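You operate a simulated robot arm through the tools that you are given. There is no shell and no other tool.

You are at the controls of a simulated robot arm. One attempt, no reset.

Task
Run the copper fitting in the descaling bath for 2 minutes.
Fine: lid shut for the run; when it shows DONE put the fitting back on the short grey mat and shut the lid. Set down upright: what you pick out.

It is judged by the outcome, as a careful person would: the job done as asked, and still so three seconds after it is handed in. It fails if anything else is knocked over, pushed out of place, dropped, spilled or broken. A push-on lid holds only when it is set on centred and level and pressed home; a screw cap is set on level and turned clockwise until tight.

Robot
A 6-joint arm with a three-finger gripper, fixed in place. Base frame: the origin is at the foot of the arm, x ahead of it, y to its left, z up. Lengths are in m, angles in rad, forces in N, time in s.
Its first joint turns from -2.897 to 2.897 rad. Payload 4.89 kg.
The TCP is the grasp point between the finger pads, 0.03 m short of the fingertips. In the tool frame z runs along the fingers and y along their closing line. The gripper opens to 0.164 m. The gripper's body begins 0.125 m behind the TCP.
Orientation is that of the tool frame in the base frame, as a unit quaternion [x, y, z, w]. With the fingers straight down and closing along the base's y, the tool's x points along the base's -x, its y along +y and its z along -z.

Tools
- The arm moves only by the tool play_rows. Its argument "series" is a list of rows, each a list of 6 numbers: the shift along the tool's x, y, z in units of 20 mm (1.0 is 20 mm), then the turn, a rotation vector about the tool's x, y, z in units of 8 degrees (1.0 is 8 degrees). In form: [[dx, dy, dz, rx, ry, rz], ...]. A call has 1 to 20 rows; each row shifts and turns the commanded pose from where the row before left it, along the tool's axes as they then stand. "jaw" is the finger opening in cm, from 0 to 16.4, set as the call begins (left out, the last holds). A call with a number of a shift or a turn outside -1 to 1 is refused whole. Each row takes 0.2 s and may step no farther than 0.05 m and 0.15 rad from the row before; otherwise, or with a gripper value out of range, the whole call is refused. Where a pose cannot be reached the arm comes as near as it can. A force on the tool above 40 N (or 10 N above the force at the start of the call, whichever is more), or a blocked arm, ends the call early, and 0.2 s more pass. The fingers move at their own pace (about 0.108 m/s each) and stop on an object; they squeeze with about 30 N. The grip force told is the motor's: it shows also when the fingers shut on nothing. Time passes only in rows, and 0.2 s behind the last, so rows that do not move let the fingers close. The reply holds the time, the measured pose of the TCP, the force on the tool along the base axes, the opening and the grip force, in the units named above and with some noise, with the torque about the TCP (base axes, N m) and any sound that the robot's microphone picked up.
- Cameras (640 x 400 px; columns grow to the right, rows downward): "scene" is fixed at [0.4006, 0.5016, 1.4621]; the picture's right is [-1.00, 0.06, 0.00], its down [0.02, 0.33, -0.95] and it looks along [-0.06, -0.94, -0.33] (base axes); focal length 349 px, centre (320, 200). "wrist" rides on the gripper at [0.076, -0.002, -0.152] in the tool frame; the picture's right is [0.02, 1.00, 0.00], its down [-0.88, 0.02, -0.47] and it looks along [-0.47, 0.01, 0.88] (tool axes); focal length 247 px, centre (320, 200). There is no depth. A picture from a camera that has moved, and an enlarged one, comes with that camera's place and axes in the base frame and with its lens.
- snapshot(camera): a new picture of that camera. The clock stands still meanwhile.
- lift_body(by): slides the trunk up (or, below 0, down) by that many m; the arm rides with it, the base frame stays. It gives what a move gives, with no picture.
- zoom(camera, box): a new picture of the part [left, top, right, bottom] of that camera's present view, enlarged. The clock stands still meanwhile.
- close_job(): hands the job in; it is judged then, once.

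Places have to be worked out from the pictures, the camera data and where the tool is seen. Open the gripper and draw the arm clear of the work before you hand the job in, unless the task says otherwise.

The tools are called after "Call:" by a JSON object that holds its "fn" and its "kwargs". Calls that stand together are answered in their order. play_rows: Moves the arm, as the interface text tells. Its arguments: {"type":"object","properties":{"series":{"type":"array","items":{"type":"array","items":{"type":"number"}}},"jaw":{"type":"number"}},"required":["series"]} The other tools are called the same way: lift_body (by) slides the trunk up or down; snapshot (camera) takes a picture; zoom (camera, box) takes an enlarged picture of a part of a camera's view; close_job () hands the job in.

At the start:

```text
time: 0.0
position: [0.3559, -0.584, 1.0751]
ee_rot: [0.0, 1.0, 0.001, -0.001]
force: [-0.3, 0.7, 0.0]
moment: [-0.01, 0.01, 0.0]
opening: 0.164
grasp_force: 0.0
trunk travel left (down, up): [-0.15, 0.24]
```

scene: 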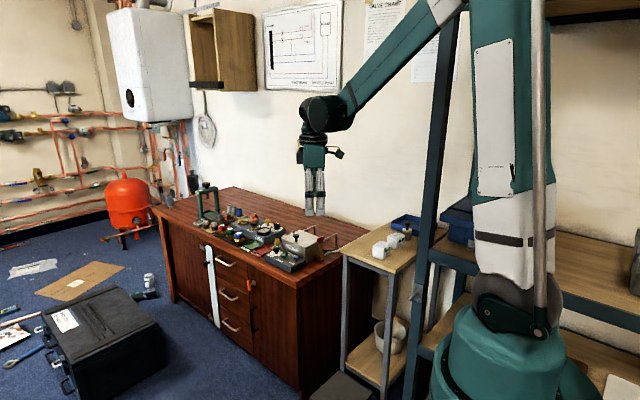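
wrist: 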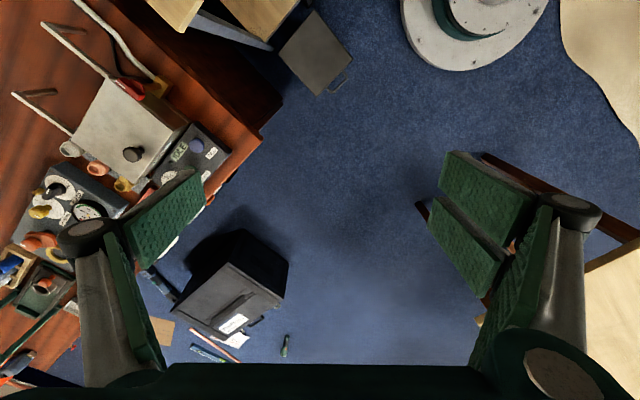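

I'll start by looking at the bench closely, enlarging the work area in the scene camera.

Call:
{"fn": "zoom", "kwargs": {"camera": "scene", "box": [180, 170, 360, 282]}}

Call:
{"fn": "zoom", "kwargs": {"camera": "scene", "box": [230, 200, 350, 275]}}

Call:
{"fn": "zoom", "kwargs": {"camera": "wrist", "box": [0, 60, 260, 320]}}

```text
3.56 times, centred on (270, 226) of scene
camera zoom: at [0.4006, 0.5016, 1.4621], right [-1.0, 0.06, 0.0], down [0.02, 0.33, -0.95], along [-0.06, -0.94, -0.33], focal length 1241 px, centre (498, 108)
```

zoom: 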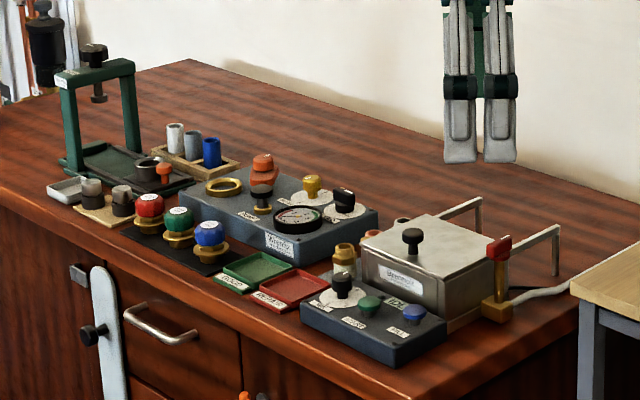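

```text
5.33 times, centred on (290, 238) of scene
camera zoom: at [0.4006, 0.5016, 1.4621], right [-1.0, 0.06, 0.0], down [0.02, 0.33, -0.95], along [-0.06, -0.94, -0.33], focal length 1861 px, centre (480, 0)
```

zoom: 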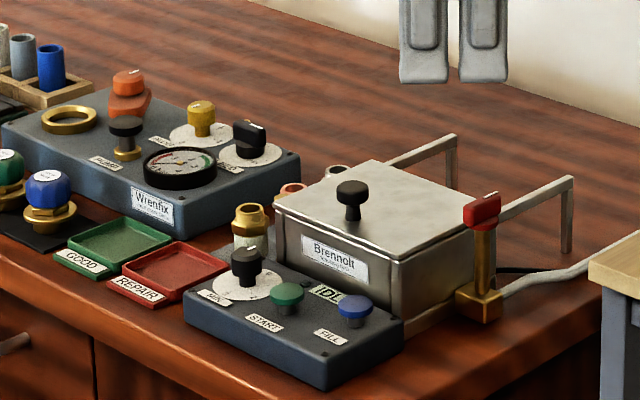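

```text
1.54 times, centred on (130, 190) of wrist
camera zoom: at [0.2805, -0.584, 1.2264], right [-0.02, 1.0, 0.0], down [0.88, 0.02, 0.47], along [0.47, 0.01, -0.88], focal length 380 px, centre (612, 215)
```

zoom: 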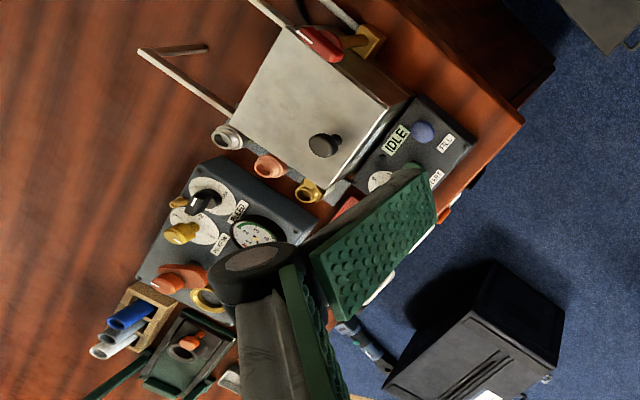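

The bath (Brennolt) sits on a bench rotated relative to my base, with three fittings beside it. I turn the tool in place so the wrist camera looks outward over the bath.

Call:
{"fn": "play_rows", "kwargs": {"series": [[0, 0, 0, 0, 0, 1], [0, 0, 0, 0, 0, 1], [0, 0, 0, 0, 0, 1], [0, 0, 0, 0, 0, 1], [0, 0, 0, 0, 0, 1], [0, 0, 0, 0, 0, 1], [0, 0, 0, 0, 0, 1], [0, 0, 0, 0, 0, 0.5]], "jaw": 16.4}}

Call:
{"fn": "snapshot", "kwargs": {"camera": "wrist"}}

Call:
{"fn": "snapshot", "kwargs": {"camera": "scene"}}

```text
time: 1.8
position: [0.3562, -0.5833, 1.0741]
ee_rot: [0.501, 0.866, 0.0, 0.0]
force: [0.1, -1.2, -0.8]
moment: [0.02, -0.01, 0.0]
opening: 0.1644
grasp_force: 0.0
trunk travel left (down, up): [-0.15, 0.24]
```

```text
taken
camera wrist: at [0.3174, -0.5167, 1.2265], right [0.86, 0.52, 0.0], down [0.46, -0.75, 0.47], along [0.24, -0.4, -0.88], focal length 247 px, centre (320, 200)
```

wrist: 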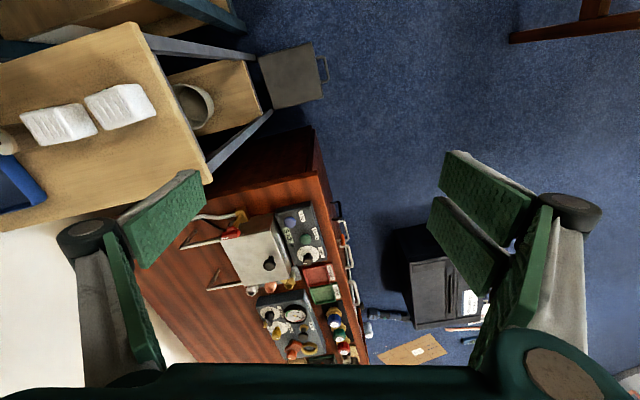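

```text
taken
```

scene: 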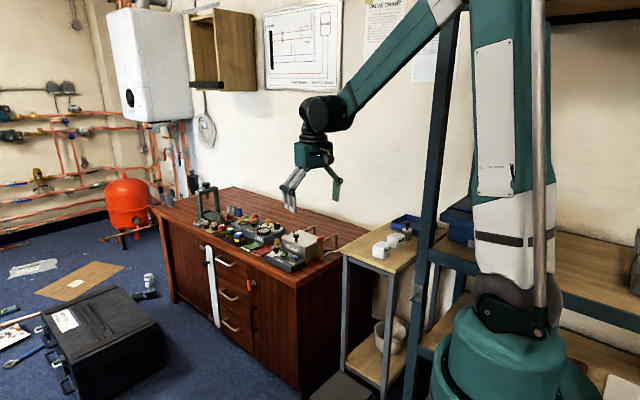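

The bench now shows between the fingers; I enlarge this wrist view to read the bath, panel, and fittings.

Call:
{"fn": "zoom", "kwargs": {"camera": "wrist", "box": [170, 190, 380, 320]}}

Call:
{"fn": "zoom", "kwargs": {"camera": "wrist", "box": [225, 200, 345, 300]}}

Call:
{"fn": "zoom", "kwargs": {"camera": "wrist", "box": [240, 270, 380, 362]}}

```text
3.05 times, centred on (275, 255) of wrist
camera zoom: at [0.3174, -0.5167, 1.2265], right [0.86, 0.52, 0.0], down [0.46, -0.75, 0.47], along [0.24, -0.4, -0.88], focal length 753 px, centre (457, 32)
```

zoom: 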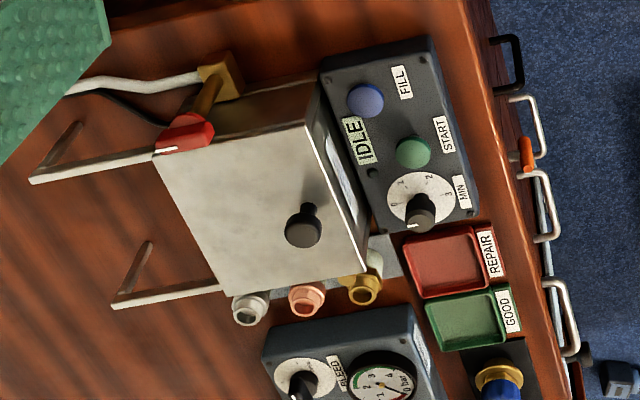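

```text
4.00 times, centred on (285, 250) of wrist
camera zoom: at [0.3174, -0.5167, 1.2265], right [0.86, 0.52, 0.0], down [0.46, -0.75, 0.47], along [0.24, -0.4, -0.88], focal length 988 px, centre (460, 0)
```

zoom: 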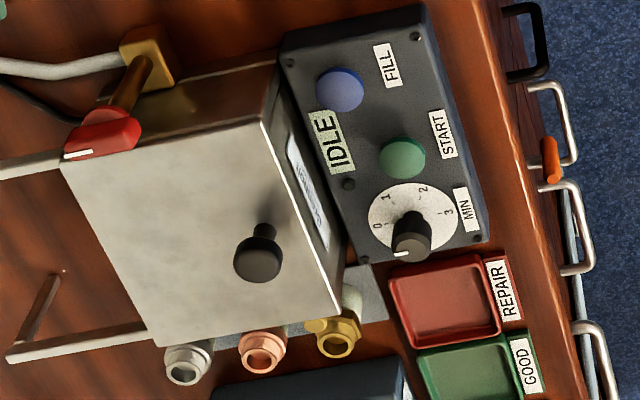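

```text
4.35 times, centred on (310, 316) of wrist
camera zoom: at [0.3174, -0.5167, 1.2265], right [0.86, 0.52, 0.0], down [0.46, -0.75, 0.47], along [0.24, -0.4, -0.88], focal length 1074 px, centre (364, -304)
```

zoom: 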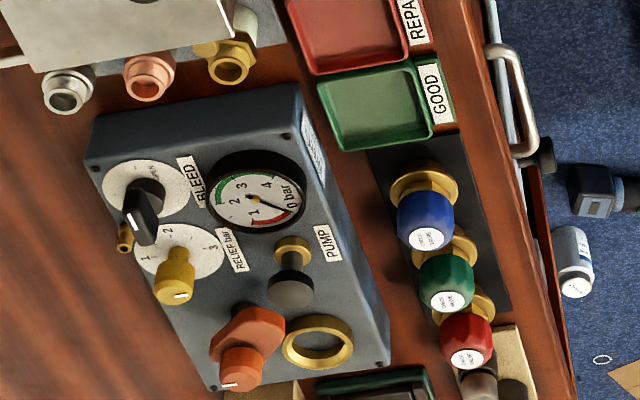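

From the two views I place the lid knob near (0.42, -0.91, 0.80), with the bath front facing about +45° azimuth. The copper fitting is near (0.48, -1.05), top z ≈ 0.74. I'll move outward above the bath at a safe height for a closer look and to test the reach.

Call:
{"fn": "play_rows", "kwargs": {"series": [[-1, -0.43, 0, 0, 0, 0], [-1, -0.43, 0, 0, 0, 0], [-1, -0.43, 0, 0, 0, 0], [-1, -0.43, 0, 0, 0, 0], [-1, -0.43, 0, 0, 0, 0], [-1, -0.43, 0, 0, 0, 0], [-1, -0.43, 0, 0, 0, 0], [-1, -0.43, 0, 0, 0, 0], [-1, -0.43, 0, 0, 0, 0], [-1, -0.43, 0, 0, 0, 0]]}}

Call:
{"fn": "snapshot", "kwargs": {"camera": "wrist"}}

Call:
{"fn": "snapshot", "kwargs": {"camera": "scene"}}

```text
time: 4.0
position: [0.3841, -0.7999, 1.0754]
ee_rot: [0.5, 0.866, 0.001, 0.0]
force: [-1.0, 1.0, 0.1]
moment: [-0.12, -0.01, 0.04]
opening: 0.164
grasp_force: 0.0
trunk travel left (down, up): [-0.15, 0.24]
```

```text
taken
camera wrist: at [0.343, -0.7333, 1.227], right [0.85, 0.52, 0.0], down [0.46, -0.75, 0.47], along [0.25, -0.4, -0.88], focal length 247 px, centre (320, 200)
```

wrist: 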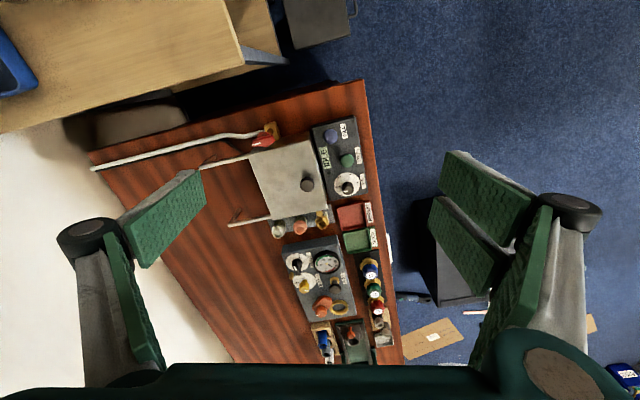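

```text
taken
```

scene: 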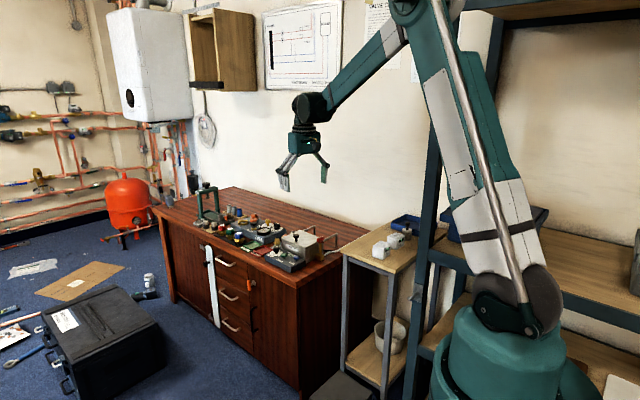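

The arm is now at r≈0.89 and still bent. I enlarge the bath, panel and fittings.

Call:
{"fn": "zoom", "kwargs": {"camera": "wrist", "box": [220, 110, 380, 210]}}

Call:
{"fn": "zoom", "kwargs": {"camera": "wrist", "box": [255, 190, 375, 265]}}

Call:
{"fn": "zoom", "kwargs": {"camera": "wrist", "box": [300, 110, 380, 210]}}

```text
4.00 times, centred on (300, 160) of wrist
camera zoom: at [0.343, -0.7333, 1.227], right [0.85, 0.52, 0.0], down [0.46, -0.75, 0.47], along [0.25, -0.4, -0.88], focal length 988 px, centre (400, 360)
```

zoom: 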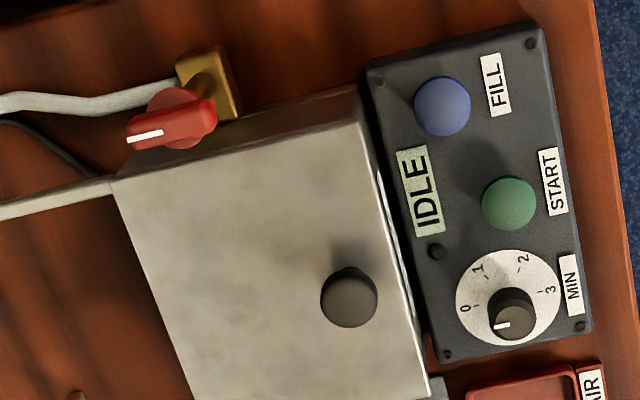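

```text
5.33 times, centred on (315, 228) of wrist
camera zoom: at [0.343, -0.7333, 1.227], right [0.85, 0.52, 0.0], down [0.46, -0.75, 0.47], along [0.25, -0.4, -0.88], focal length 1317 px, centre (347, 53)
```

zoom: 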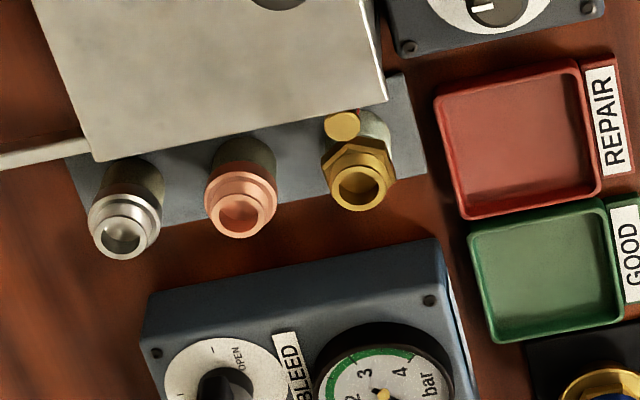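

```text
4.00 times, centred on (340, 160) of wrist
camera zoom: at [0.343, -0.7333, 1.227], right [0.85, 0.52, 0.0], down [0.46, -0.75, 0.47], along [0.25, -0.4, -0.88], focal length 988 px, centre (240, 360)
```

zoom: 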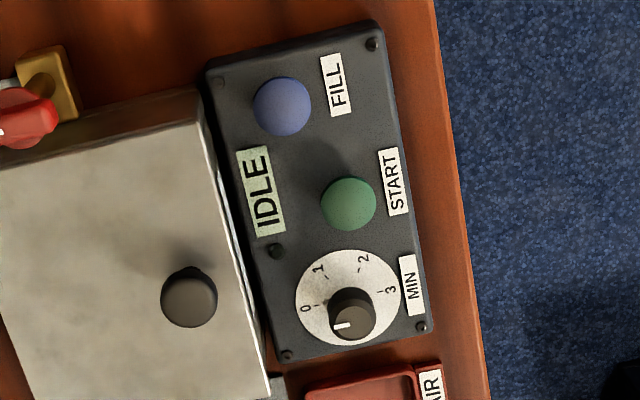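

I'll look at the lid's side and rails in the scene camera at high magnification to see whether it slides or hinges.

Call:
{"fn": "zoom", "kwargs": {"camera": "scene", "box": [278, 220, 342, 262]}}

Call:
{"fn": "zoom", "kwargs": {"camera": "wrist", "box": [195, 115, 335, 245]}}

Call:
{"fn": "zoom", "kwargs": {"camera": "wrist", "box": [240, 110, 300, 165]}}

```text
9.52 times, centred on (310, 241) of scene
camera zoom: at [0.4006, 0.5016, 1.4621], right [-1.0, 0.06, 0.0], down [0.02, 0.33, -0.95], along [-0.06, -0.94, -0.33], focal length 3324 px, centre (415, -190)
```

zoom: 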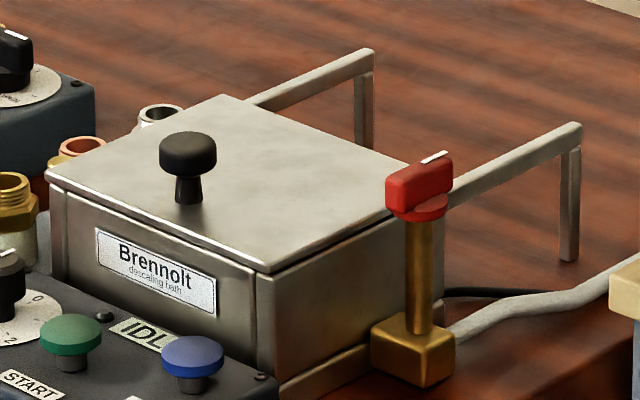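

```text
3.08 times, centred on (265, 180) of wrist
camera zoom: at [0.343, -0.7333, 1.227], right [0.85, 0.52, 0.0], down [0.46, -0.75, 0.47], along [0.25, -0.4, -0.88], focal length 760 px, centre (489, 262)
```

zoom: 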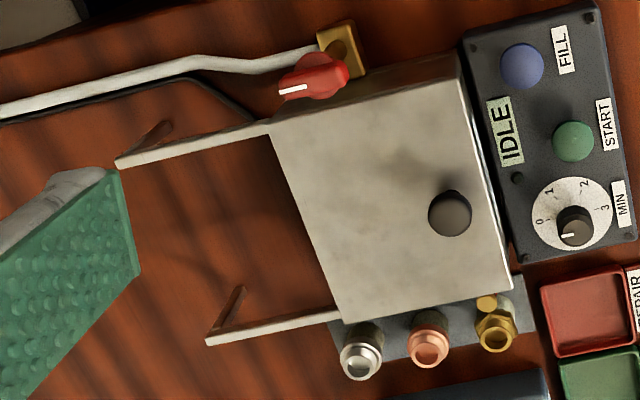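

```text
7.27 times, centred on (270, 138) of wrist
camera zoom: at [0.343, -0.7333, 1.227], right [0.85, 0.52, 0.0], down [0.46, -0.75, 0.47], along [0.25, -0.4, -0.88], focal length 1796 px, centre (684, 654)
```

zoom: 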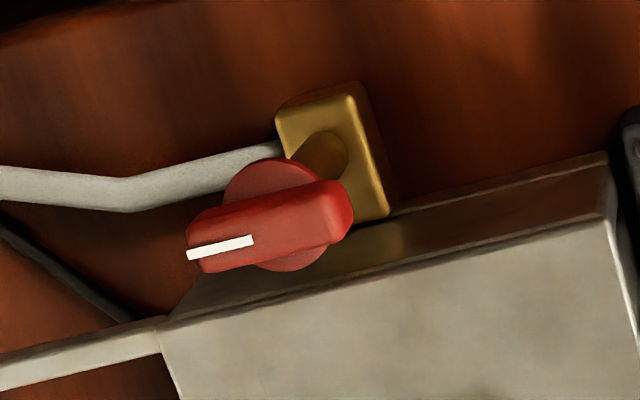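

The lid sits on rails running straight back, so it is a sliding lid that moves toward azimuth 225°. The copper fitting stands second on the short grey mat. I'll turn the jaws to close along the slide line (azimuth 45°) and test reach outward at a safe height.

Call:
{"fn": "play_rows", "kwargs": {"series": [[0, 0, 0, 0, 0, -0.94], [0, 0, 0, 0, 0, -0.935], [-1, -0.45, 0.5, 0, 0, 0], [-1, -0.45, 0.5, 0, 0, 0], [-1, -0.45, 0.5, 0, 0, 0], [-1, -0.45, 0.5, 0, 0, 0], [-1, -0.45, 0.5, 0, 0, 0], [-1, -0.45, 0.5, 0, 0, 0], [-1, -0.45, 0.5, 0, 0, 0], [-1, -0.45, 0.5, 0, 0, 0], [0, 0, 0, 0, 0, 0]], "jaw": 6}}

Call:
{"fn": "snapshot", "kwargs": {"camera": "wrist"}}

Call:
{"fn": "snapshot", "kwargs": {"camera": "scene"}}

```text
time: 6.4
position: [0.444, -0.966, 0.9946]
ee_rot: [0.382, 0.924, 0.0, 0.0]
force: [-0.2, 0.2, 0.0]
moment: [0.07, 0.02, -0.02]
opening: 0.0599
grasp_force: 0.0
trunk travel left (down, up): [-0.15, 0.24]
```

```text
taken
camera wrist: at [0.3896, -0.9106, 1.1463], right [0.69, 0.72, 0.0], down [0.64, -0.61, 0.47], along [0.34, -0.33, -0.88], focal length 247 px, centre (320, 200)
```

wrist: 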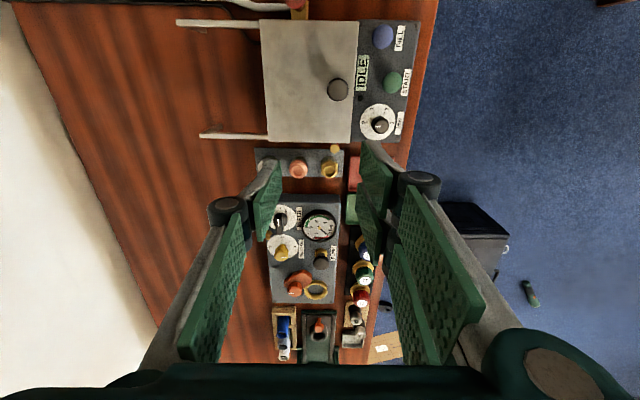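

```text
taken
```

scene: 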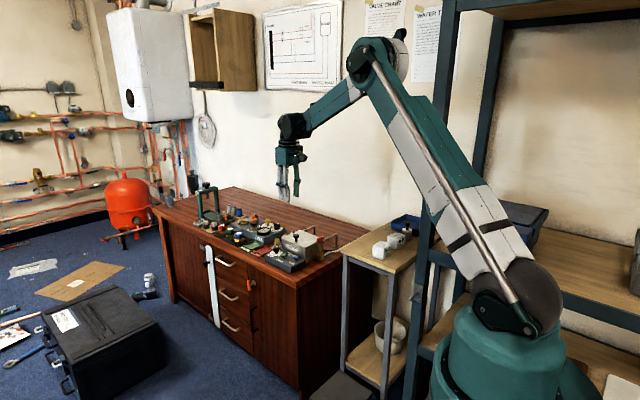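

Reached r≈1.06 with the tool straight down and the elbow still bent, so reach is better than feared. I enlarge this near-overhead view to measure positions.

Call:
{"fn": "zoom", "kwargs": {"camera": "wrist", "box": [240, 130, 380, 200]}}

Call:
{"fn": "zoom", "kwargs": {"camera": "wrist", "box": [250, 0, 430, 150]}}

Call:
{"fn": "zoom", "kwargs": {"camera": "wrist", "box": [340, 70, 430, 145]}}

```text
4.57 times, centred on (310, 165) of wrist
camera zoom: at [0.3896, -0.9106, 1.1463], right [0.69, 0.72, 0.0], down [0.64, -0.61, 0.47], along [0.34, -0.33, -0.88], focal length 1129 px, centre (366, 360)
```

zoom: 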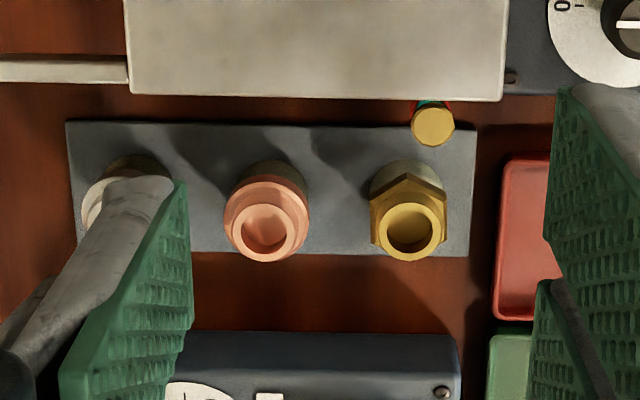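

```text
2.67 times, centred on (340, 75) of wrist
camera zoom: at [0.3896, -0.9106, 1.1463], right [0.69, 0.72, 0.0], down [0.64, -0.61, 0.47], along [0.34, -0.33, -0.88], focal length 659 px, centre (267, 533)
```

zoom: 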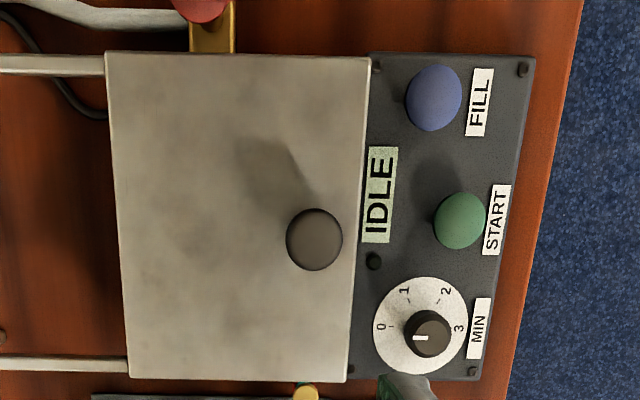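

```text
5.33 times, centred on (385, 108) of wrist
camera zoom: at [0.3896, -0.9106, 1.1463], right [0.69, 0.72, 0.0], down [0.64, -0.61, 0.47], along [0.34, -0.33, -0.88], focal length 1317 px, centre (-27, 693)
```

zoom: 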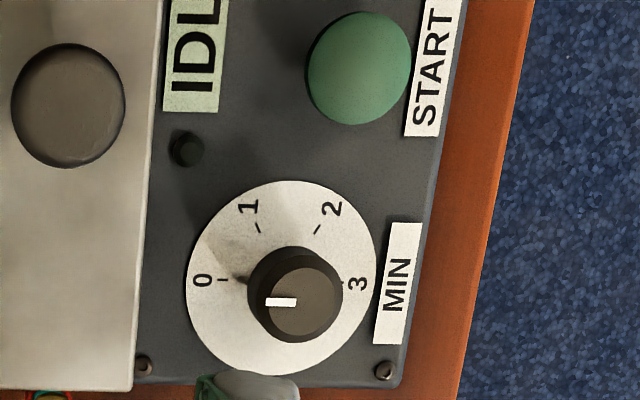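

The dial reads 0 and the scale runs clockwise 0-1-2-3, about 60° per minute. The knob is at (0.423, -0.911), top z≈0.803, with the lid top at ≈0.778. I move above the knob and check alignment before closing on it.

Call:
{"fn": "play_rows", "kwargs": {"series": [[0.67, 0.3, 0.8, 0, 0, 0], [0.67, 0.3, 0.8, 0, 0, 0], [0.67, 0.3, 0.8, 0, 0, 0], [0.67, 0.29, 0.8, 0, 0, 0], [0, 0, 0.9, 0, 0, 0], [0, 0, 0.9, 0, 0, 0], [0, 0, 0.9, 0, 0, 0], [0, 0, 0, 0, 0, 0]], "jaw": 6}}

Call:
{"fn": "snapshot", "kwargs": {"camera": "wrist"}}

Call:
{"fn": "zoom", "kwargs": {"camera": "scene", "box": [258, 190, 358, 260]}}

```text
time: 8.2
position: [0.4241, -0.9093, 0.8776]
ee_rot: [0.383, 0.924, 0.0, 0.0]
force: [-0.3, 0.3, -0.2]
moment: [0.0, 0.02, 0.02]
opening: 0.0599
grasp_force: 0.0
trunk travel left (down, up): [-0.15, 0.24]
```

```text
taken
camera wrist: at [0.3689, -0.8549, 1.0285], right [0.69, 0.72, 0.0], down [0.64, -0.61, 0.47], along [0.34, -0.33, -0.88], focal length 247 px, centre (320, 200)
```

wrist: 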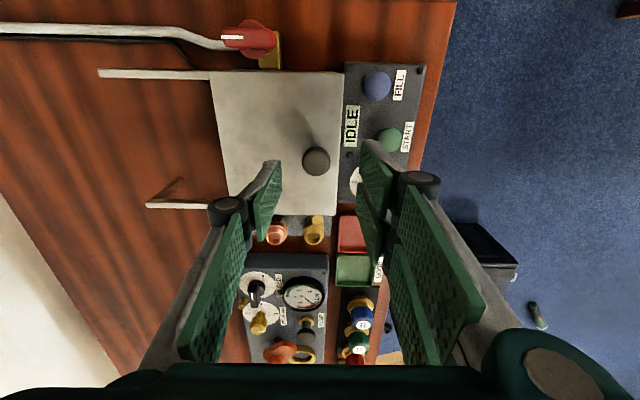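

```text
5.71 times, centred on (308, 225) of scene
camera zoom: at [0.4006, 0.5016, 1.4621], right [-1.0, 0.06, 0.0], down [0.02, 0.33, -0.95], along [-0.06, -0.94, -0.33], focal length 1994 px, centre (389, 57)
```

zoom: 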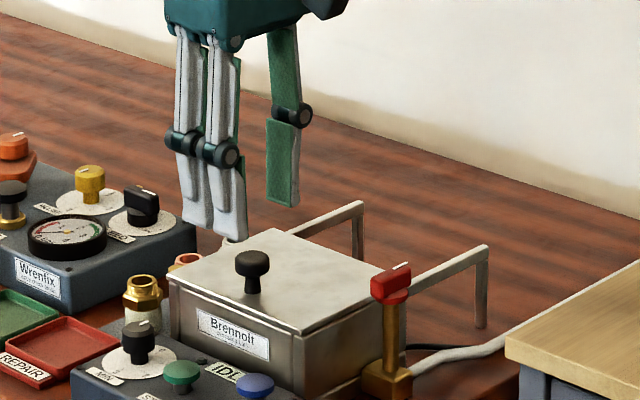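

The jaws straddle the knob; a zoom will give the knob's pixel centre for a fine correction.

Call:
{"fn": "zoom", "kwargs": {"camera": "wrist", "box": [270, 130, 370, 200]}}

```text
5.71 times, centred on (320, 165) of wrist
camera zoom: at [0.3689, -0.8549, 1.0285], right [0.69, 0.72, 0.0], down [0.64, -0.61, 0.47], along [0.34, -0.33, -0.88], focal length 1411 px, centre (320, 400)
```

zoom: 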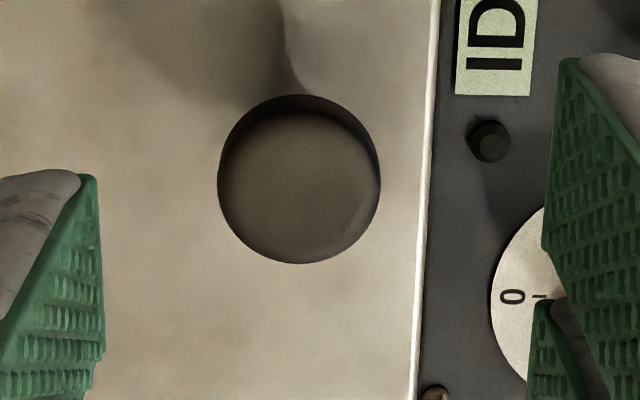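

The knob centre is about 3.5 mm toward −tool-y and 3 mm outward of the TCP line. I correct that and lower to TCP z≈0.816, so the fingertips stay above the lid at about 0.786.

Call:
{"fn": "play_rows", "kwargs": {"series": [[-0.15, -0.18, 0.8, 0, 0, 0], [0, 0, 0.8, 0, 0, 0], [0, 0, 0.8, 0, 0, 0], [0, 0, 0.65, 0, 0, 0], [0, 0, 0, 0, 0, 0]]}}

Call:
{"fn": "zoom", "kwargs": {"camera": "scene", "box": [268, 205, 348, 261]}}

Call:
{"fn": "zoom", "kwargs": {"camera": "wrist", "box": [240, 120, 400, 240]}}

```text
time: 9.4
position: [0.4229, -0.9151, 0.8141]
ee_rot: [0.382, 0.924, 0.0, 0.0]
force: [-0.4, 0.5, -1.0]
moment: [0.03, -0.01, -0.01]
opening: 0.06
grasp_force: 0.0
trunk travel left (down, up): [-0.15, 0.24]
```

```text
7.14 times, centred on (308, 233) of scene
camera zoom: at [0.4006, 0.5016, 1.4621], right [-1.0, 0.06, 0.0], down [0.02, 0.33, -0.95], along [-0.06, -0.94, -0.33], focal length 2493 px, centre (406, -36)
```

zoom: 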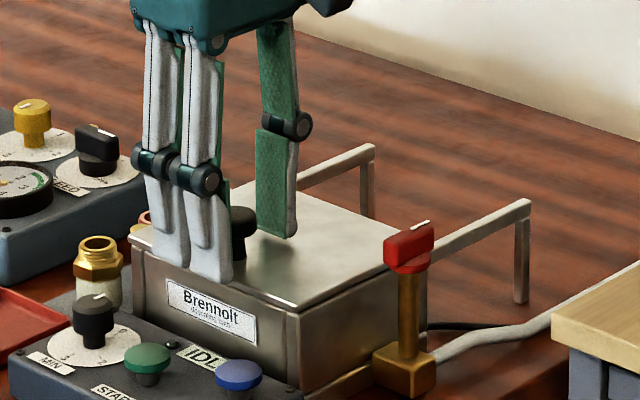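

```text
3.33 times, centred on (320, 180) of wrist
camera zoom: at [0.3684, -0.8595, 0.9673], right [0.69, 0.72, 0.0], down [0.64, -0.61, 0.47], along [0.34, -0.33, -0.88], focal length 823 px, centre (320, 267)
```

zoom: 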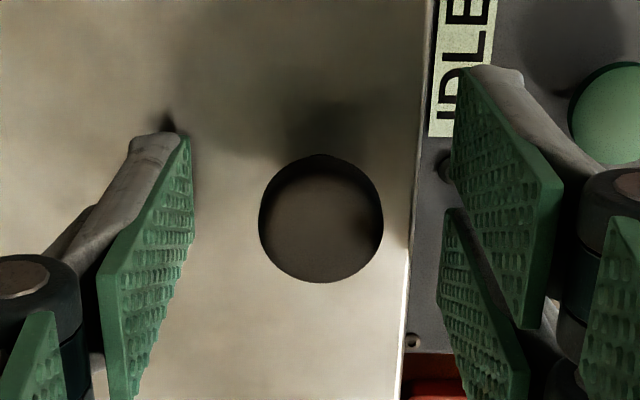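

The knob is centred between the pads. I close on it.

Call:
{"fn": "play_rows", "kwargs": {"series": [[0, 0, 0, 0, 0, 0], [0, 0, 0, 0, 0, 0], [0, 0, 0, 0, 0, 0]], "jaw": 1.5}}

Call:
{"fn": "zoom", "kwargs": {"camera": "wrist", "box": [240, 120, 400, 240]}}

```text
time: 10.2
position: [0.4231, -0.9136, 0.8154]
ee_rot: [0.383, 0.924, 0.0, 0.0]
force: [-0.6, -1.0, -1.1]
moment: [-0.03, -0.03, -0.11]
opening: 0.0248
grasp_force: 45.0
trunk travel left (down, up): [-0.15, 0.24]
```

```text
3.33 times, centred on (320, 180) of wrist
camera zoom: at [0.3684, -0.8596, 0.9673], right [0.69, 0.72, 0.0], down [0.64, -0.61, 0.47], along [0.34, -0.33, -0.88], focal length 823 px, centre (320, 267)
```

zoom: 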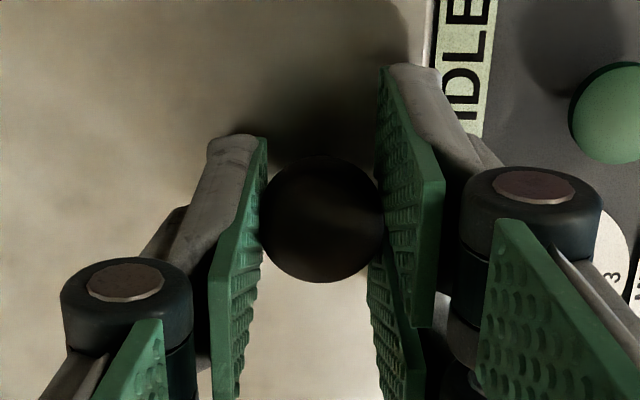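

Gripped at 2.5 cm. I slide the lid back along −tool-y in small steps, watching the force.

Call:
{"fn": "play_rows", "kwargs": {"series": [[0, -0.3, 0, 0, 0, 0], [0, -0.4, 0, 0, 0, 0], [0, -0.4, 0, 0, 0, 0], [0, -0.4, 0, 0, 0, 0]]}}

Call:
{"fn": "zoom", "kwargs": {"camera": "scene", "box": [268, 205, 348, 261]}}

```text
time: 11.2
position: [0.4016, -0.9352, 0.8155]
ee_rot: [0.383, 0.924, 0.001, 0.0]
force: [-2.5, 3.1, -1.7]
moment: [0.25, 0.2, -0.13]
opening: 0.0247
grasp_force: 45.3
trunk travel left (down, up): [-0.15, 0.24]
```

```text
7.14 times, centred on (308, 233) of scene
camera zoom: at [0.4006, 0.5016, 1.4621], right [-1.0, 0.06, 0.0], down [0.02, 0.33, -0.95], along [-0.06, -0.94, -0.33], focal length 2493 px, centre (406, -36)
```

zoom: 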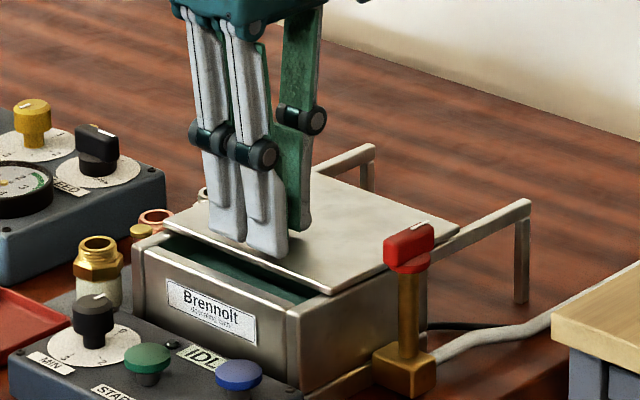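

It slides freely. I continue with a slight sideways easing, since the rails push lightly toward +tool-x.

Call:
{"fn": "play_rows", "kwargs": {"series": [[0.03, -0.4, 0, 0, 0, 0], [0.01, -0.4, 0, 0, 0, 0], [0.01, -0.4, 0, 0, 0, 0], [0.01, -0.4, 0, 0, 0, 0], [0.01, -0.4, 0, 0, 0, 0], [0.01, -0.4, 0, 0, 0, 0]]}}

Call:
{"fn": "zoom", "kwargs": {"camera": "scene", "box": [268, 205, 348, 261]}}

```text
time: 12.6
position: [0.3685, -0.9685, 0.8157]
ee_rot: [0.382, 0.924, 0.0, 0.0]
force: [23.6, -21.4, 4.9]
moment: [-0.38, -0.34, 0.04]
opening: 0.0251
grasp_force: 44.9
trunk travel left (down, up): [-0.15, 0.24]
```

```text
7.14 times, centred on (308, 233) of scene
camera zoom: at [0.4006, 0.5016, 1.4621], right [-1.0, 0.06, 0.0], down [0.02, 0.33, -0.95], along [-0.06, -0.94, -0.33], focal length 2493 px, centre (406, -36)
```

zoom: 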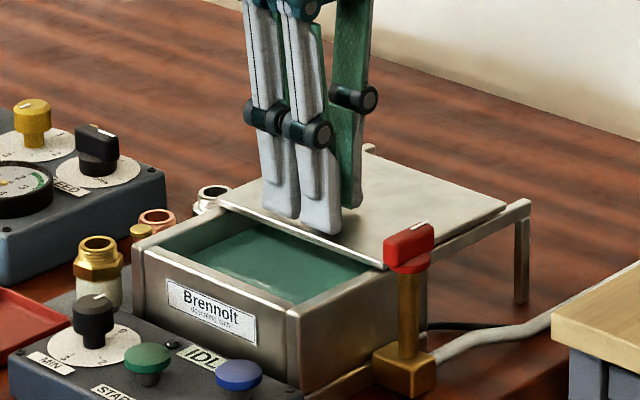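

There is a teal liquid inside. The sideways easing overdid it (32 N sideways), so I take that back and slide the last ~20 mm straight.

Call:
{"fn": "play_rows", "kwargs": {"series": [[-0.07, 0, 0, 0, 0, 0], [0, -0.3, 0, 0, 0, 0], [0, -0.3, 0, 0, 0, 0], [0, -0.3, 0, 0, 0, 0]]}}

Call:
{"fn": "zoom", "kwargs": {"camera": "scene", "box": [268, 205, 348, 261]}}

```text
time: 13.6
position: [0.3539, -0.9813, 0.814]
ee_rot: [0.383, 0.924, 0.0, -0.001]
force: [-2.1, 4.2, -7.4]
moment: [0.5, 0.59, 0.02]
opening: 0.0246
grasp_force: 45.0
trunk travel left (down, up): [-0.15, 0.24]
```

```text
7.14 times, centred on (308, 233) of scene
camera zoom: at [0.4006, 0.5016, 1.4621], right [-1.0, 0.06, 0.0], down [0.02, 0.33, -0.95], along [-0.06, -0.94, -0.33], focal length 2493 px, centre (406, -36)
```

zoom: 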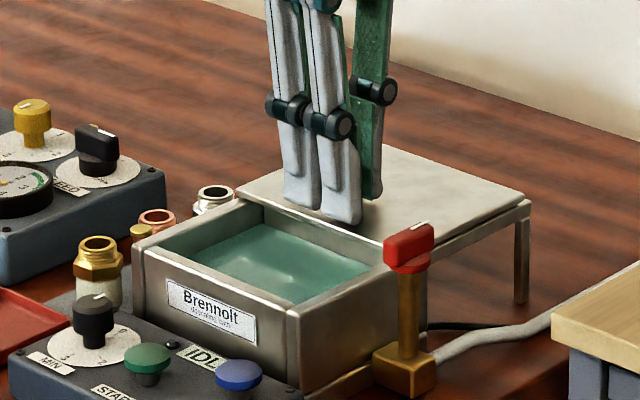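

The lid is back about 97 mm and the bath is open. I release the knob, rise, and look inside with the wrist camera.

Call:
{"fn": "play_rows", "kwargs": {"series": [[0, 0, 0, 0, 0, 0], [0, 0, 0, 0, 0, 0], [0, 0, -1, 0, 0, 0], [0, 0, -1, 0, 0, 0], [0, 0, -1, 0, 0, 0], [0, 0, -1, 0, 0, 0], [0.5, 0.5, -1, 0, 0, 0], [0.5, 0.5, -1, 0, 0, 0]], "jaw": 6}}

Call:
{"fn": "snapshot", "kwargs": {"camera": "wrist"}}

```text
time: 15.4
position: [0.3552, -0.9544, 0.9349]
ee_rot: [0.383, 0.924, 0.001, 0.001]
force: [-0.3, -1.0, -1.5]
moment: [0.17, 0.01, 0.0]
opening: 0.0603
grasp_force: 0.1
trunk travel left (down, up): [-0.15, 0.24]
```

```text
taken
camera wrist: at [0.3004, -0.8998, 1.0861], right [0.69, 0.72, 0.0], down [0.64, -0.61, 0.47], along [0.34, -0.33, -0.88], focal length 247 px, centre (320, 200)
```

wrist: 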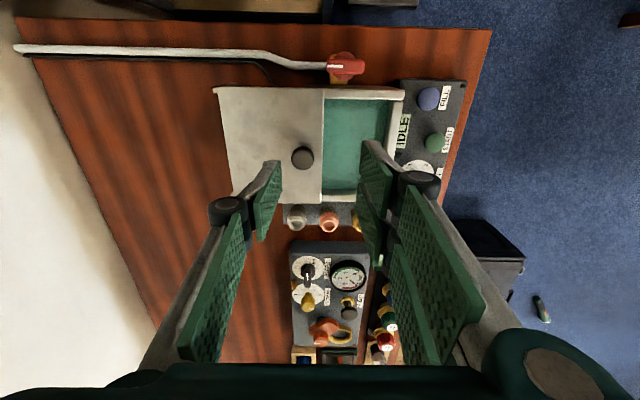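

Call:
{"fn": "zoom", "kwargs": {"camera": "wrist", "box": [290, 75, 430, 215]}}

Call:
{"fn": "zoom", "kwargs": {"camera": "scene", "box": [278, 225, 332, 259]}}

```text
2.86 times, centred on (360, 145) of wrist
camera zoom: at [0.3004, -0.8998, 1.0861], right [0.69, 0.72, 0.0], down [0.64, -0.61, 0.47], along [0.34, -0.33, -0.88], focal length 706 px, centre (206, 357)
```

zoom: 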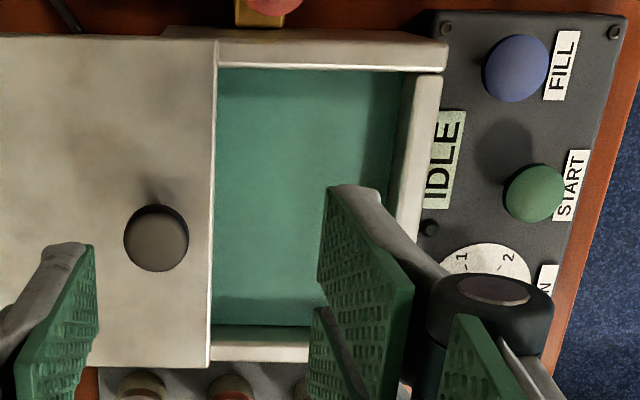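

```text
11.76 times, centred on (305, 242) of scene
camera zoom: at [0.4006, 0.5016, 1.4621], right [-1.0, 0.06, 0.0], down [0.02, 0.33, -0.95], along [-0.06, -0.94, -0.33], focal length 4106 px, centre (496, -294)
```

zoom: 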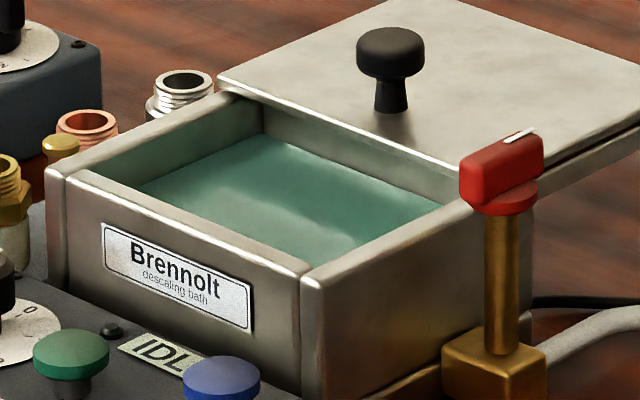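

The bath already holds liquid to about 13 mm below the rim, with a clear interior. I move over the copper fitting at safe height, then partly descend for alignment.

Call:
{"fn": "play_rows", "kwargs": {"series": [[-0.956, 0.1275, 0, 0, 0, 0], [-0.956, 0.1275, 0, 0, 0, 0], [-0.956, 0.1275, 0, 0, 0, 0], [-0.956, 0.1275, 0, 0, 0, 0], [-0.956, 0.1275, 0, 0, 0, 0], [-0.956, 0.1275, 0, 0, 0, 0], [-0.956, 0.1275, 0, 0, 0, 0], [-0.956, 0.1275, 0, 0, 0, 0], [0, 0, 0.9, 0, 0, 0], [0, 0, 0.9, 0, 0, 0], [0, 0, 0.9, 0, 0, 0], [0, 0, 0.9, 0, 0, 0], [0, 0, 0, 0, 0, 0]], "jaw": 5}}

Call:
{"fn": "snapshot", "kwargs": {"camera": "wrist"}}

Call:
{"fn": "zoom", "kwargs": {"camera": "wrist", "box": [260, 110, 380, 200]}}

Call:
{"fn": "snapshot", "kwargs": {"camera": "scene"}}

```text
time: 18.2
position: [0.4773, -1.049, 0.8626]
ee_rot: [0.383, 0.924, 0.0, -0.001]
force: [-0.3, 1.4, -0.9]
moment: [0.03, 0.05, -0.02]
opening: 0.0503
grasp_force: 0.1
trunk travel left (down, up): [-0.15, 0.24]
```

```text
taken
camera wrist: at [0.4223, -0.993, 1.015], right [0.69, 0.72, 0.0], down [0.64, -0.61, 0.47], along [0.34, -0.33, -0.88], focal length 247 px, centre (320, 200)
```

wrist: 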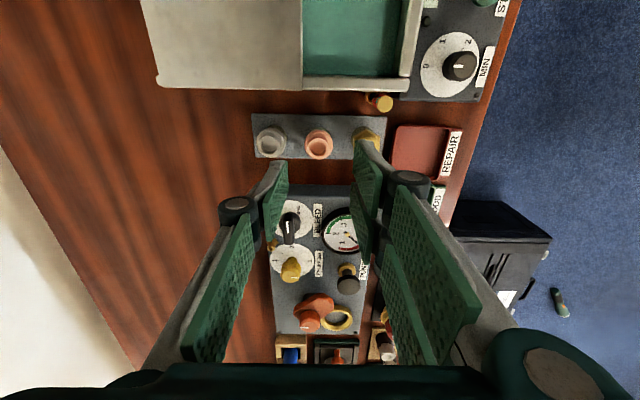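

```text
4.44 times, centred on (320, 155) of wrist
camera zoom: at [0.4223, -0.993, 1.015], right [0.69, 0.72, 0.0], down [0.64, -0.61, 0.47], along [0.34, -0.33, -0.88], focal length 1098 px, centre (320, 400)
```

zoom: 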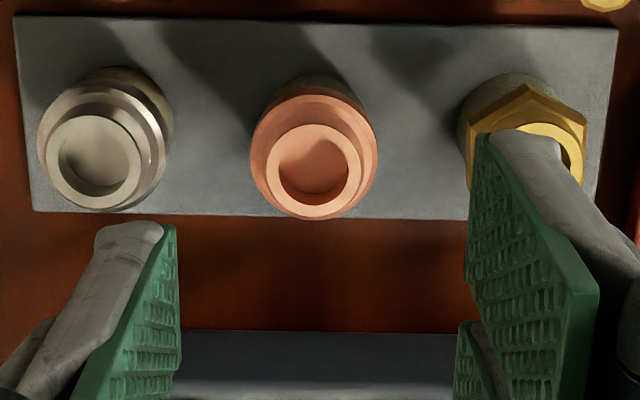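

```text
taken
```

scene: 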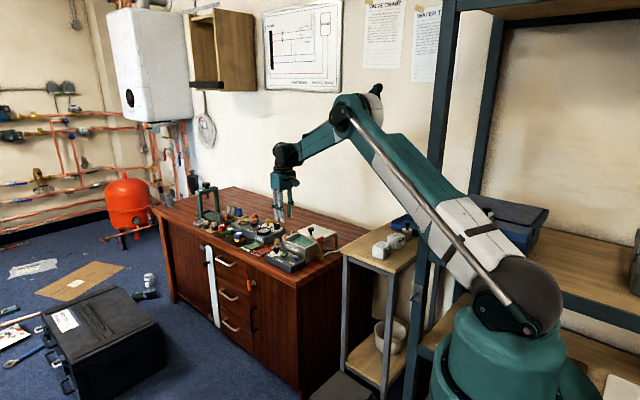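

Reach is fine here. The copper's rim centre is about 3 mm outward and 1 mm toward −y of the TCP, and the neighbours are 55 mm away. I narrow the jaws to 4 cm, correct, and lower until the tips are just above the fitting tops.

Call:
{"fn": "play_rows", "kwargs": {"series": [[-0.165, -0.05, 0.5, 0, 0, 0], [0, 0, 0.8, 0, 0, 0], [0, 0, 0.8, 0, 0, 0], [0, 0, 0.8, 0, 0, 0], [0, 0, 0.5, 0, 0, 0], [0, 0, 0, 0, 0, 0]], "jaw": 4}}

Call:
{"fn": "zoom", "kwargs": {"camera": "wrist", "box": [240, 100, 400, 220]}}

Call:
{"fn": "zoom", "kwargs": {"camera": "scene", "box": [258, 205, 328, 254]}}

```text
time: 19.6
position: [0.4808, -1.0509, 0.7958]
ee_rot: [0.383, 0.924, 0.0, 0.0]
force: [-0.5, 0.6, 0.1]
moment: [0.01, 0.03, -0.04]
opening: 0.04
grasp_force: 0.0
trunk travel left (down, up): [-0.15, 0.24]
```

```text
3.33 times, centred on (320, 160) of wrist
camera zoom: at [0.4244, -0.9957, 0.9472], right [0.69, 0.72, 0.0], down [0.64, -0.61, 0.47], along [0.34, -0.33, -0.88], focal length 823 px, centre (320, 333)
```

zoom: 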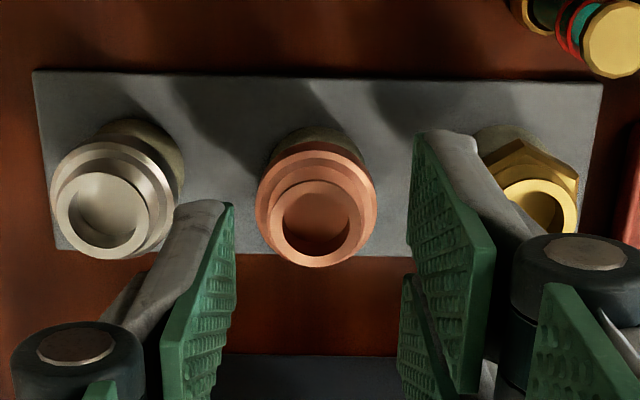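

```text
8.16 times, centred on (293, 230) of scene
camera zoom: at [0.4006, 0.5016, 1.4621], right [-1.0, 0.06, 0.0], down [0.02, 0.33, -0.95], along [-0.06, -0.94, -0.33], focal length 2849 px, centre (540, -41)
```

zoom: 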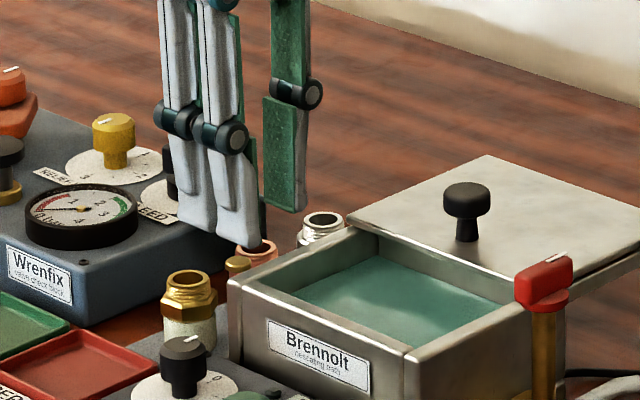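

Aligned within a millimetre, and both jaws clear the neighbours. I lower the rest of the way to TCP z≈0.741, with tips about 8 mm above the mat.

Call:
{"fn": "play_rows", "kwargs": {"series": [[0, -0.03, 0.6, 0, 0, 0], [0, 0, 0.6, 0, 0, 0], [0, 0, 0.6, 0, 0, 0], [0, 0, 0.5, 0, 0, 0], [0, 0, 0.44, 0, 0, 0], [0, 0, 0, 0, 0, 0]]}}

Call:
{"fn": "zoom", "kwargs": {"camera": "wrist", "box": [240, 100, 400, 220]}}

Call:
{"fn": "zoom", "kwargs": {"camera": "scene", "box": [258, 205, 328, 254]}}

```text
time: 21.0
position: [0.4777, -1.0503, 0.7395]
ee_rot: [0.382, 0.924, 0.0, 0.0]
force: [-0.9, -0.8, -0.6]
moment: [-0.02, 0.02, 0.0]
opening: 0.0402
grasp_force: 0.1
trunk travel left (down, up): [-0.15, 0.24]
```

```text
3.33 times, centred on (320, 160) of wrist
camera zoom: at [0.4234, -0.996, 0.8923], right [0.69, 0.72, 0.0], down [0.64, -0.61, 0.47], along [0.34, -0.33, -0.88], focal length 823 px, centre (320, 333)
```

zoom: 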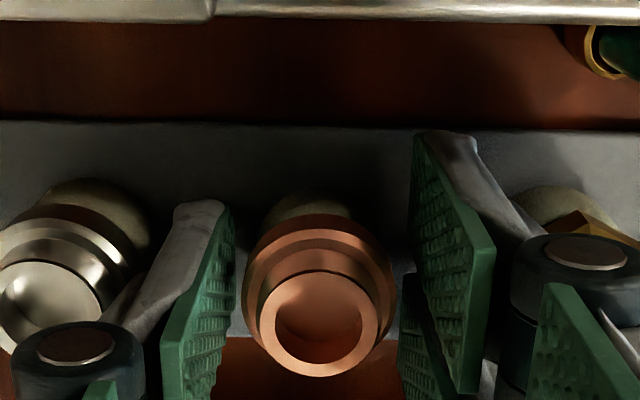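

```text
8.16 times, centred on (293, 230) of scene
camera zoom: at [0.4006, 0.5016, 1.4621], right [-1.0, 0.06, 0.0], down [0.02, 0.33, -0.95], along [-0.06, -0.94, -0.33], focal length 2849 px, centre (540, -41)
```

zoom: 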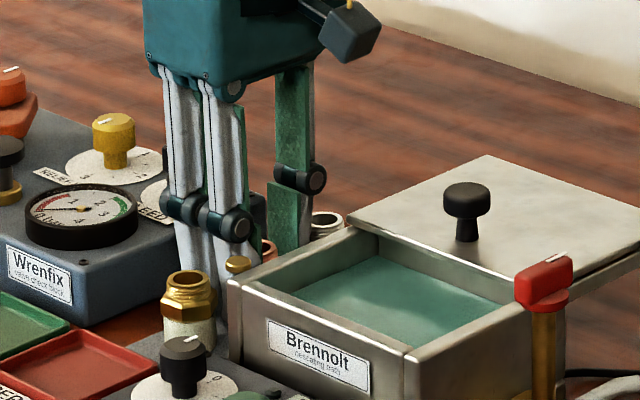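

No contact and the fitting is centred. I close on the copper fitting.

Call:
{"fn": "play_rows", "kwargs": {"series": [[0, 0, 0, 0, 0, 0], [0, 0, 0, 0, 0, 0], [0, 0, 0, 0, 0, 0]], "jaw": 2}}

Call:
{"fn": "zoom", "kwargs": {"camera": "wrist", "box": [240, 100, 400, 220]}}

```text
time: 21.8
position: [0.4785, -1.0504, 0.7411]
ee_rot: [0.382, 0.924, -0.001, 0.0]
force: [-0.9, -0.1, 1.0]
moment: [-0.01, 0.04, 0.02]
opening: 0.0297
grasp_force: 29.8
trunk travel left (down, up): [-0.15, 0.24]
```

```text
3.33 times, centred on (320, 160) of wrist
camera zoom: at [0.4233, -0.996, 0.8925], right [0.69, 0.72, 0.0], down [0.64, -0.61, 0.47], along [0.34, -0.33, -0.88], focal length 823 px, centre (320, 333)
```

zoom: 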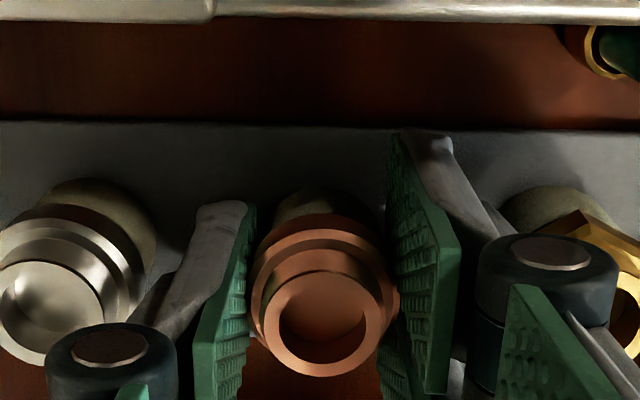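

Held at 3.0 cm with 30 N. I lift it 120 mm straight up, then carry it over the open bath.

Call:
{"fn": "play_rows", "kwargs": {"series": [[0, 0, -0.5, 0, 0, 0], [0, 0, -0.75, 0, 0, 0], [0, 0, -0.95, 0, 0, 0], [0, 0, -0.95, 0, 0, 0], [0, 0, -0.95, 0, 0, 0], [0, 0, -0.95, 0, 0, 0], [0, 0, -0.95, 0, 0, 0], [0, 0, 0, 0, 0, 0]]}}

Call:
{"fn": "zoom", "kwargs": {"camera": "scene", "box": [258, 195, 338, 251]}}

Call:
{"fn": "zoom", "kwargs": {"camera": "wrist", "box": [220, 80, 420, 220]}}

```text
time: 23.6
position: [0.4797, -1.0514, 0.8611]
ee_rot: [0.383, 0.924, 0.0, 0.0]
force: [0.7, -0.6, -0.8]
moment: [0.01, -0.01, 0.02]
opening: 0.0297
grasp_force: 30.2
trunk travel left (down, up): [-0.15, 0.24]
```

```text
7.14 times, centred on (298, 223) of scene
camera zoom: at [0.4006, 0.5016, 1.4621], right [-1.0, 0.06, 0.0], down [0.02, 0.33, -0.95], along [-0.06, -0.94, -0.33], focal length 2493 px, centre (477, 36)
```

zoom: 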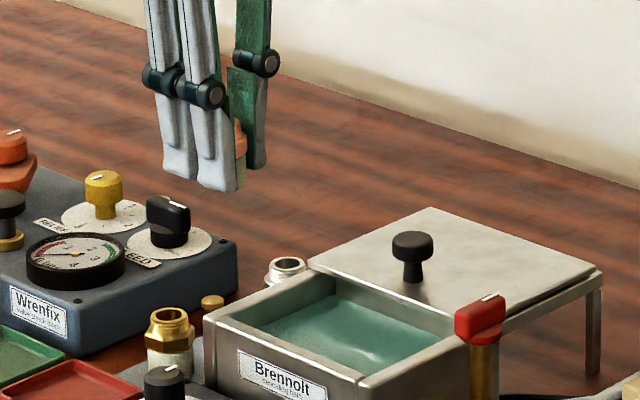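

```text
2.86 times, centred on (320, 150) of wrist
camera zoom: at [0.4233, -0.996, 1.0131], right [0.69, 0.72, 0.0], down [0.64, -0.61, 0.47], along [0.34, -0.33, -0.88], focal length 706 px, centre (320, 343)
```

zoom: 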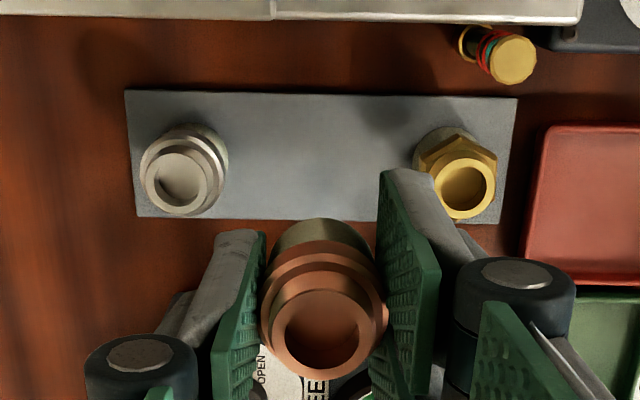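

The fitting lifted cleanly and upright. Now I carry it to over the bath centre, then turn the hand 90° so the fingers spread along the bath's long side.

Call:
{"fn": "play_rows", "kwargs": {"series": [[0.4, 0.08, 0, 0, 0, 0], [0.85, 0.17, 0, 0, 0, 0], [0.85, 0.17, 0, 0, 0, 0], [0.85, 0.17, 0, 0, 0, 0], [0.85, 0.17, 0, 0, 0, 0], [0.85, 0.17, 0, 0, 0, 0], [0.85, 0.17, 0, 0, 0, 0], [0.85, 0.17, 0, 0, 0, 0], [0.45, 0.09, 0, 0, 0, 0], [0, 0, 0, 0, 0, 0]]}}

Call:
{"fn": "zoom", "kwargs": {"camera": "scene", "box": [258, 195, 338, 251]}}

Call:
{"fn": "zoom", "kwargs": {"camera": "wrist", "box": [220, 80, 420, 220]}}

```text
time: 25.8
position: [0.4023, -0.936, 0.8607]
ee_rot: [0.383, 0.924, -0.001, 0.001]
force: [-0.6, 0.0, -1.0]
moment: [0.01, -0.02, -0.01]
opening: 0.0299
grasp_force: 29.8
trunk travel left (down, up): [-0.15, 0.24]
```

```text
7.14 times, centred on (298, 223) of scene
camera zoom: at [0.4006, 0.5016, 1.4621], right [-1.0, 0.06, 0.0], down [0.02, 0.33, -0.95], along [-0.06, -0.94, -0.33], focal length 2493 px, centre (477, 36)
```

zoom: 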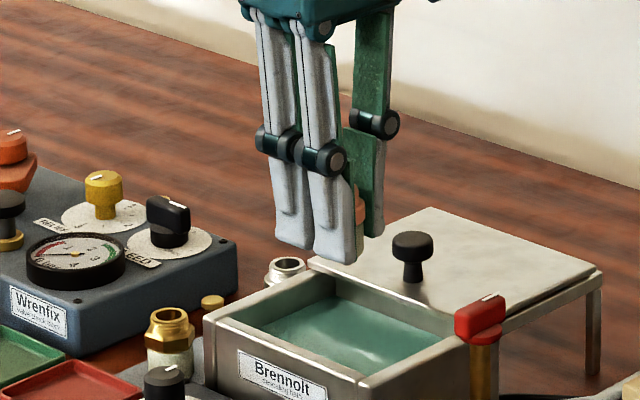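

```text
2.86 times, centred on (320, 150) of wrist
camera zoom: at [0.3467, -0.8806, 1.0121], right [0.69, 0.72, 0.0], down [0.64, -0.61, 0.47], along [0.34, -0.33, -0.88], focal length 706 px, centre (320, 343)
```

zoom: 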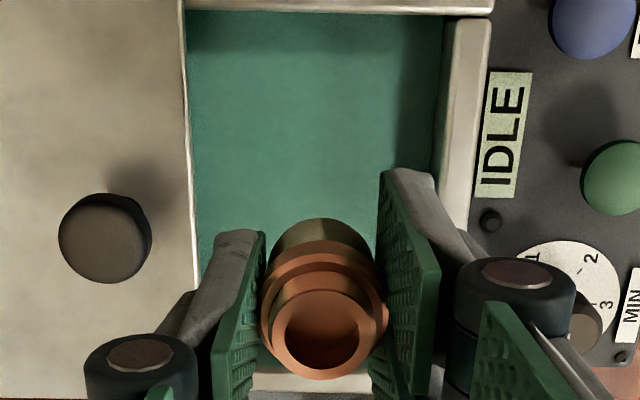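

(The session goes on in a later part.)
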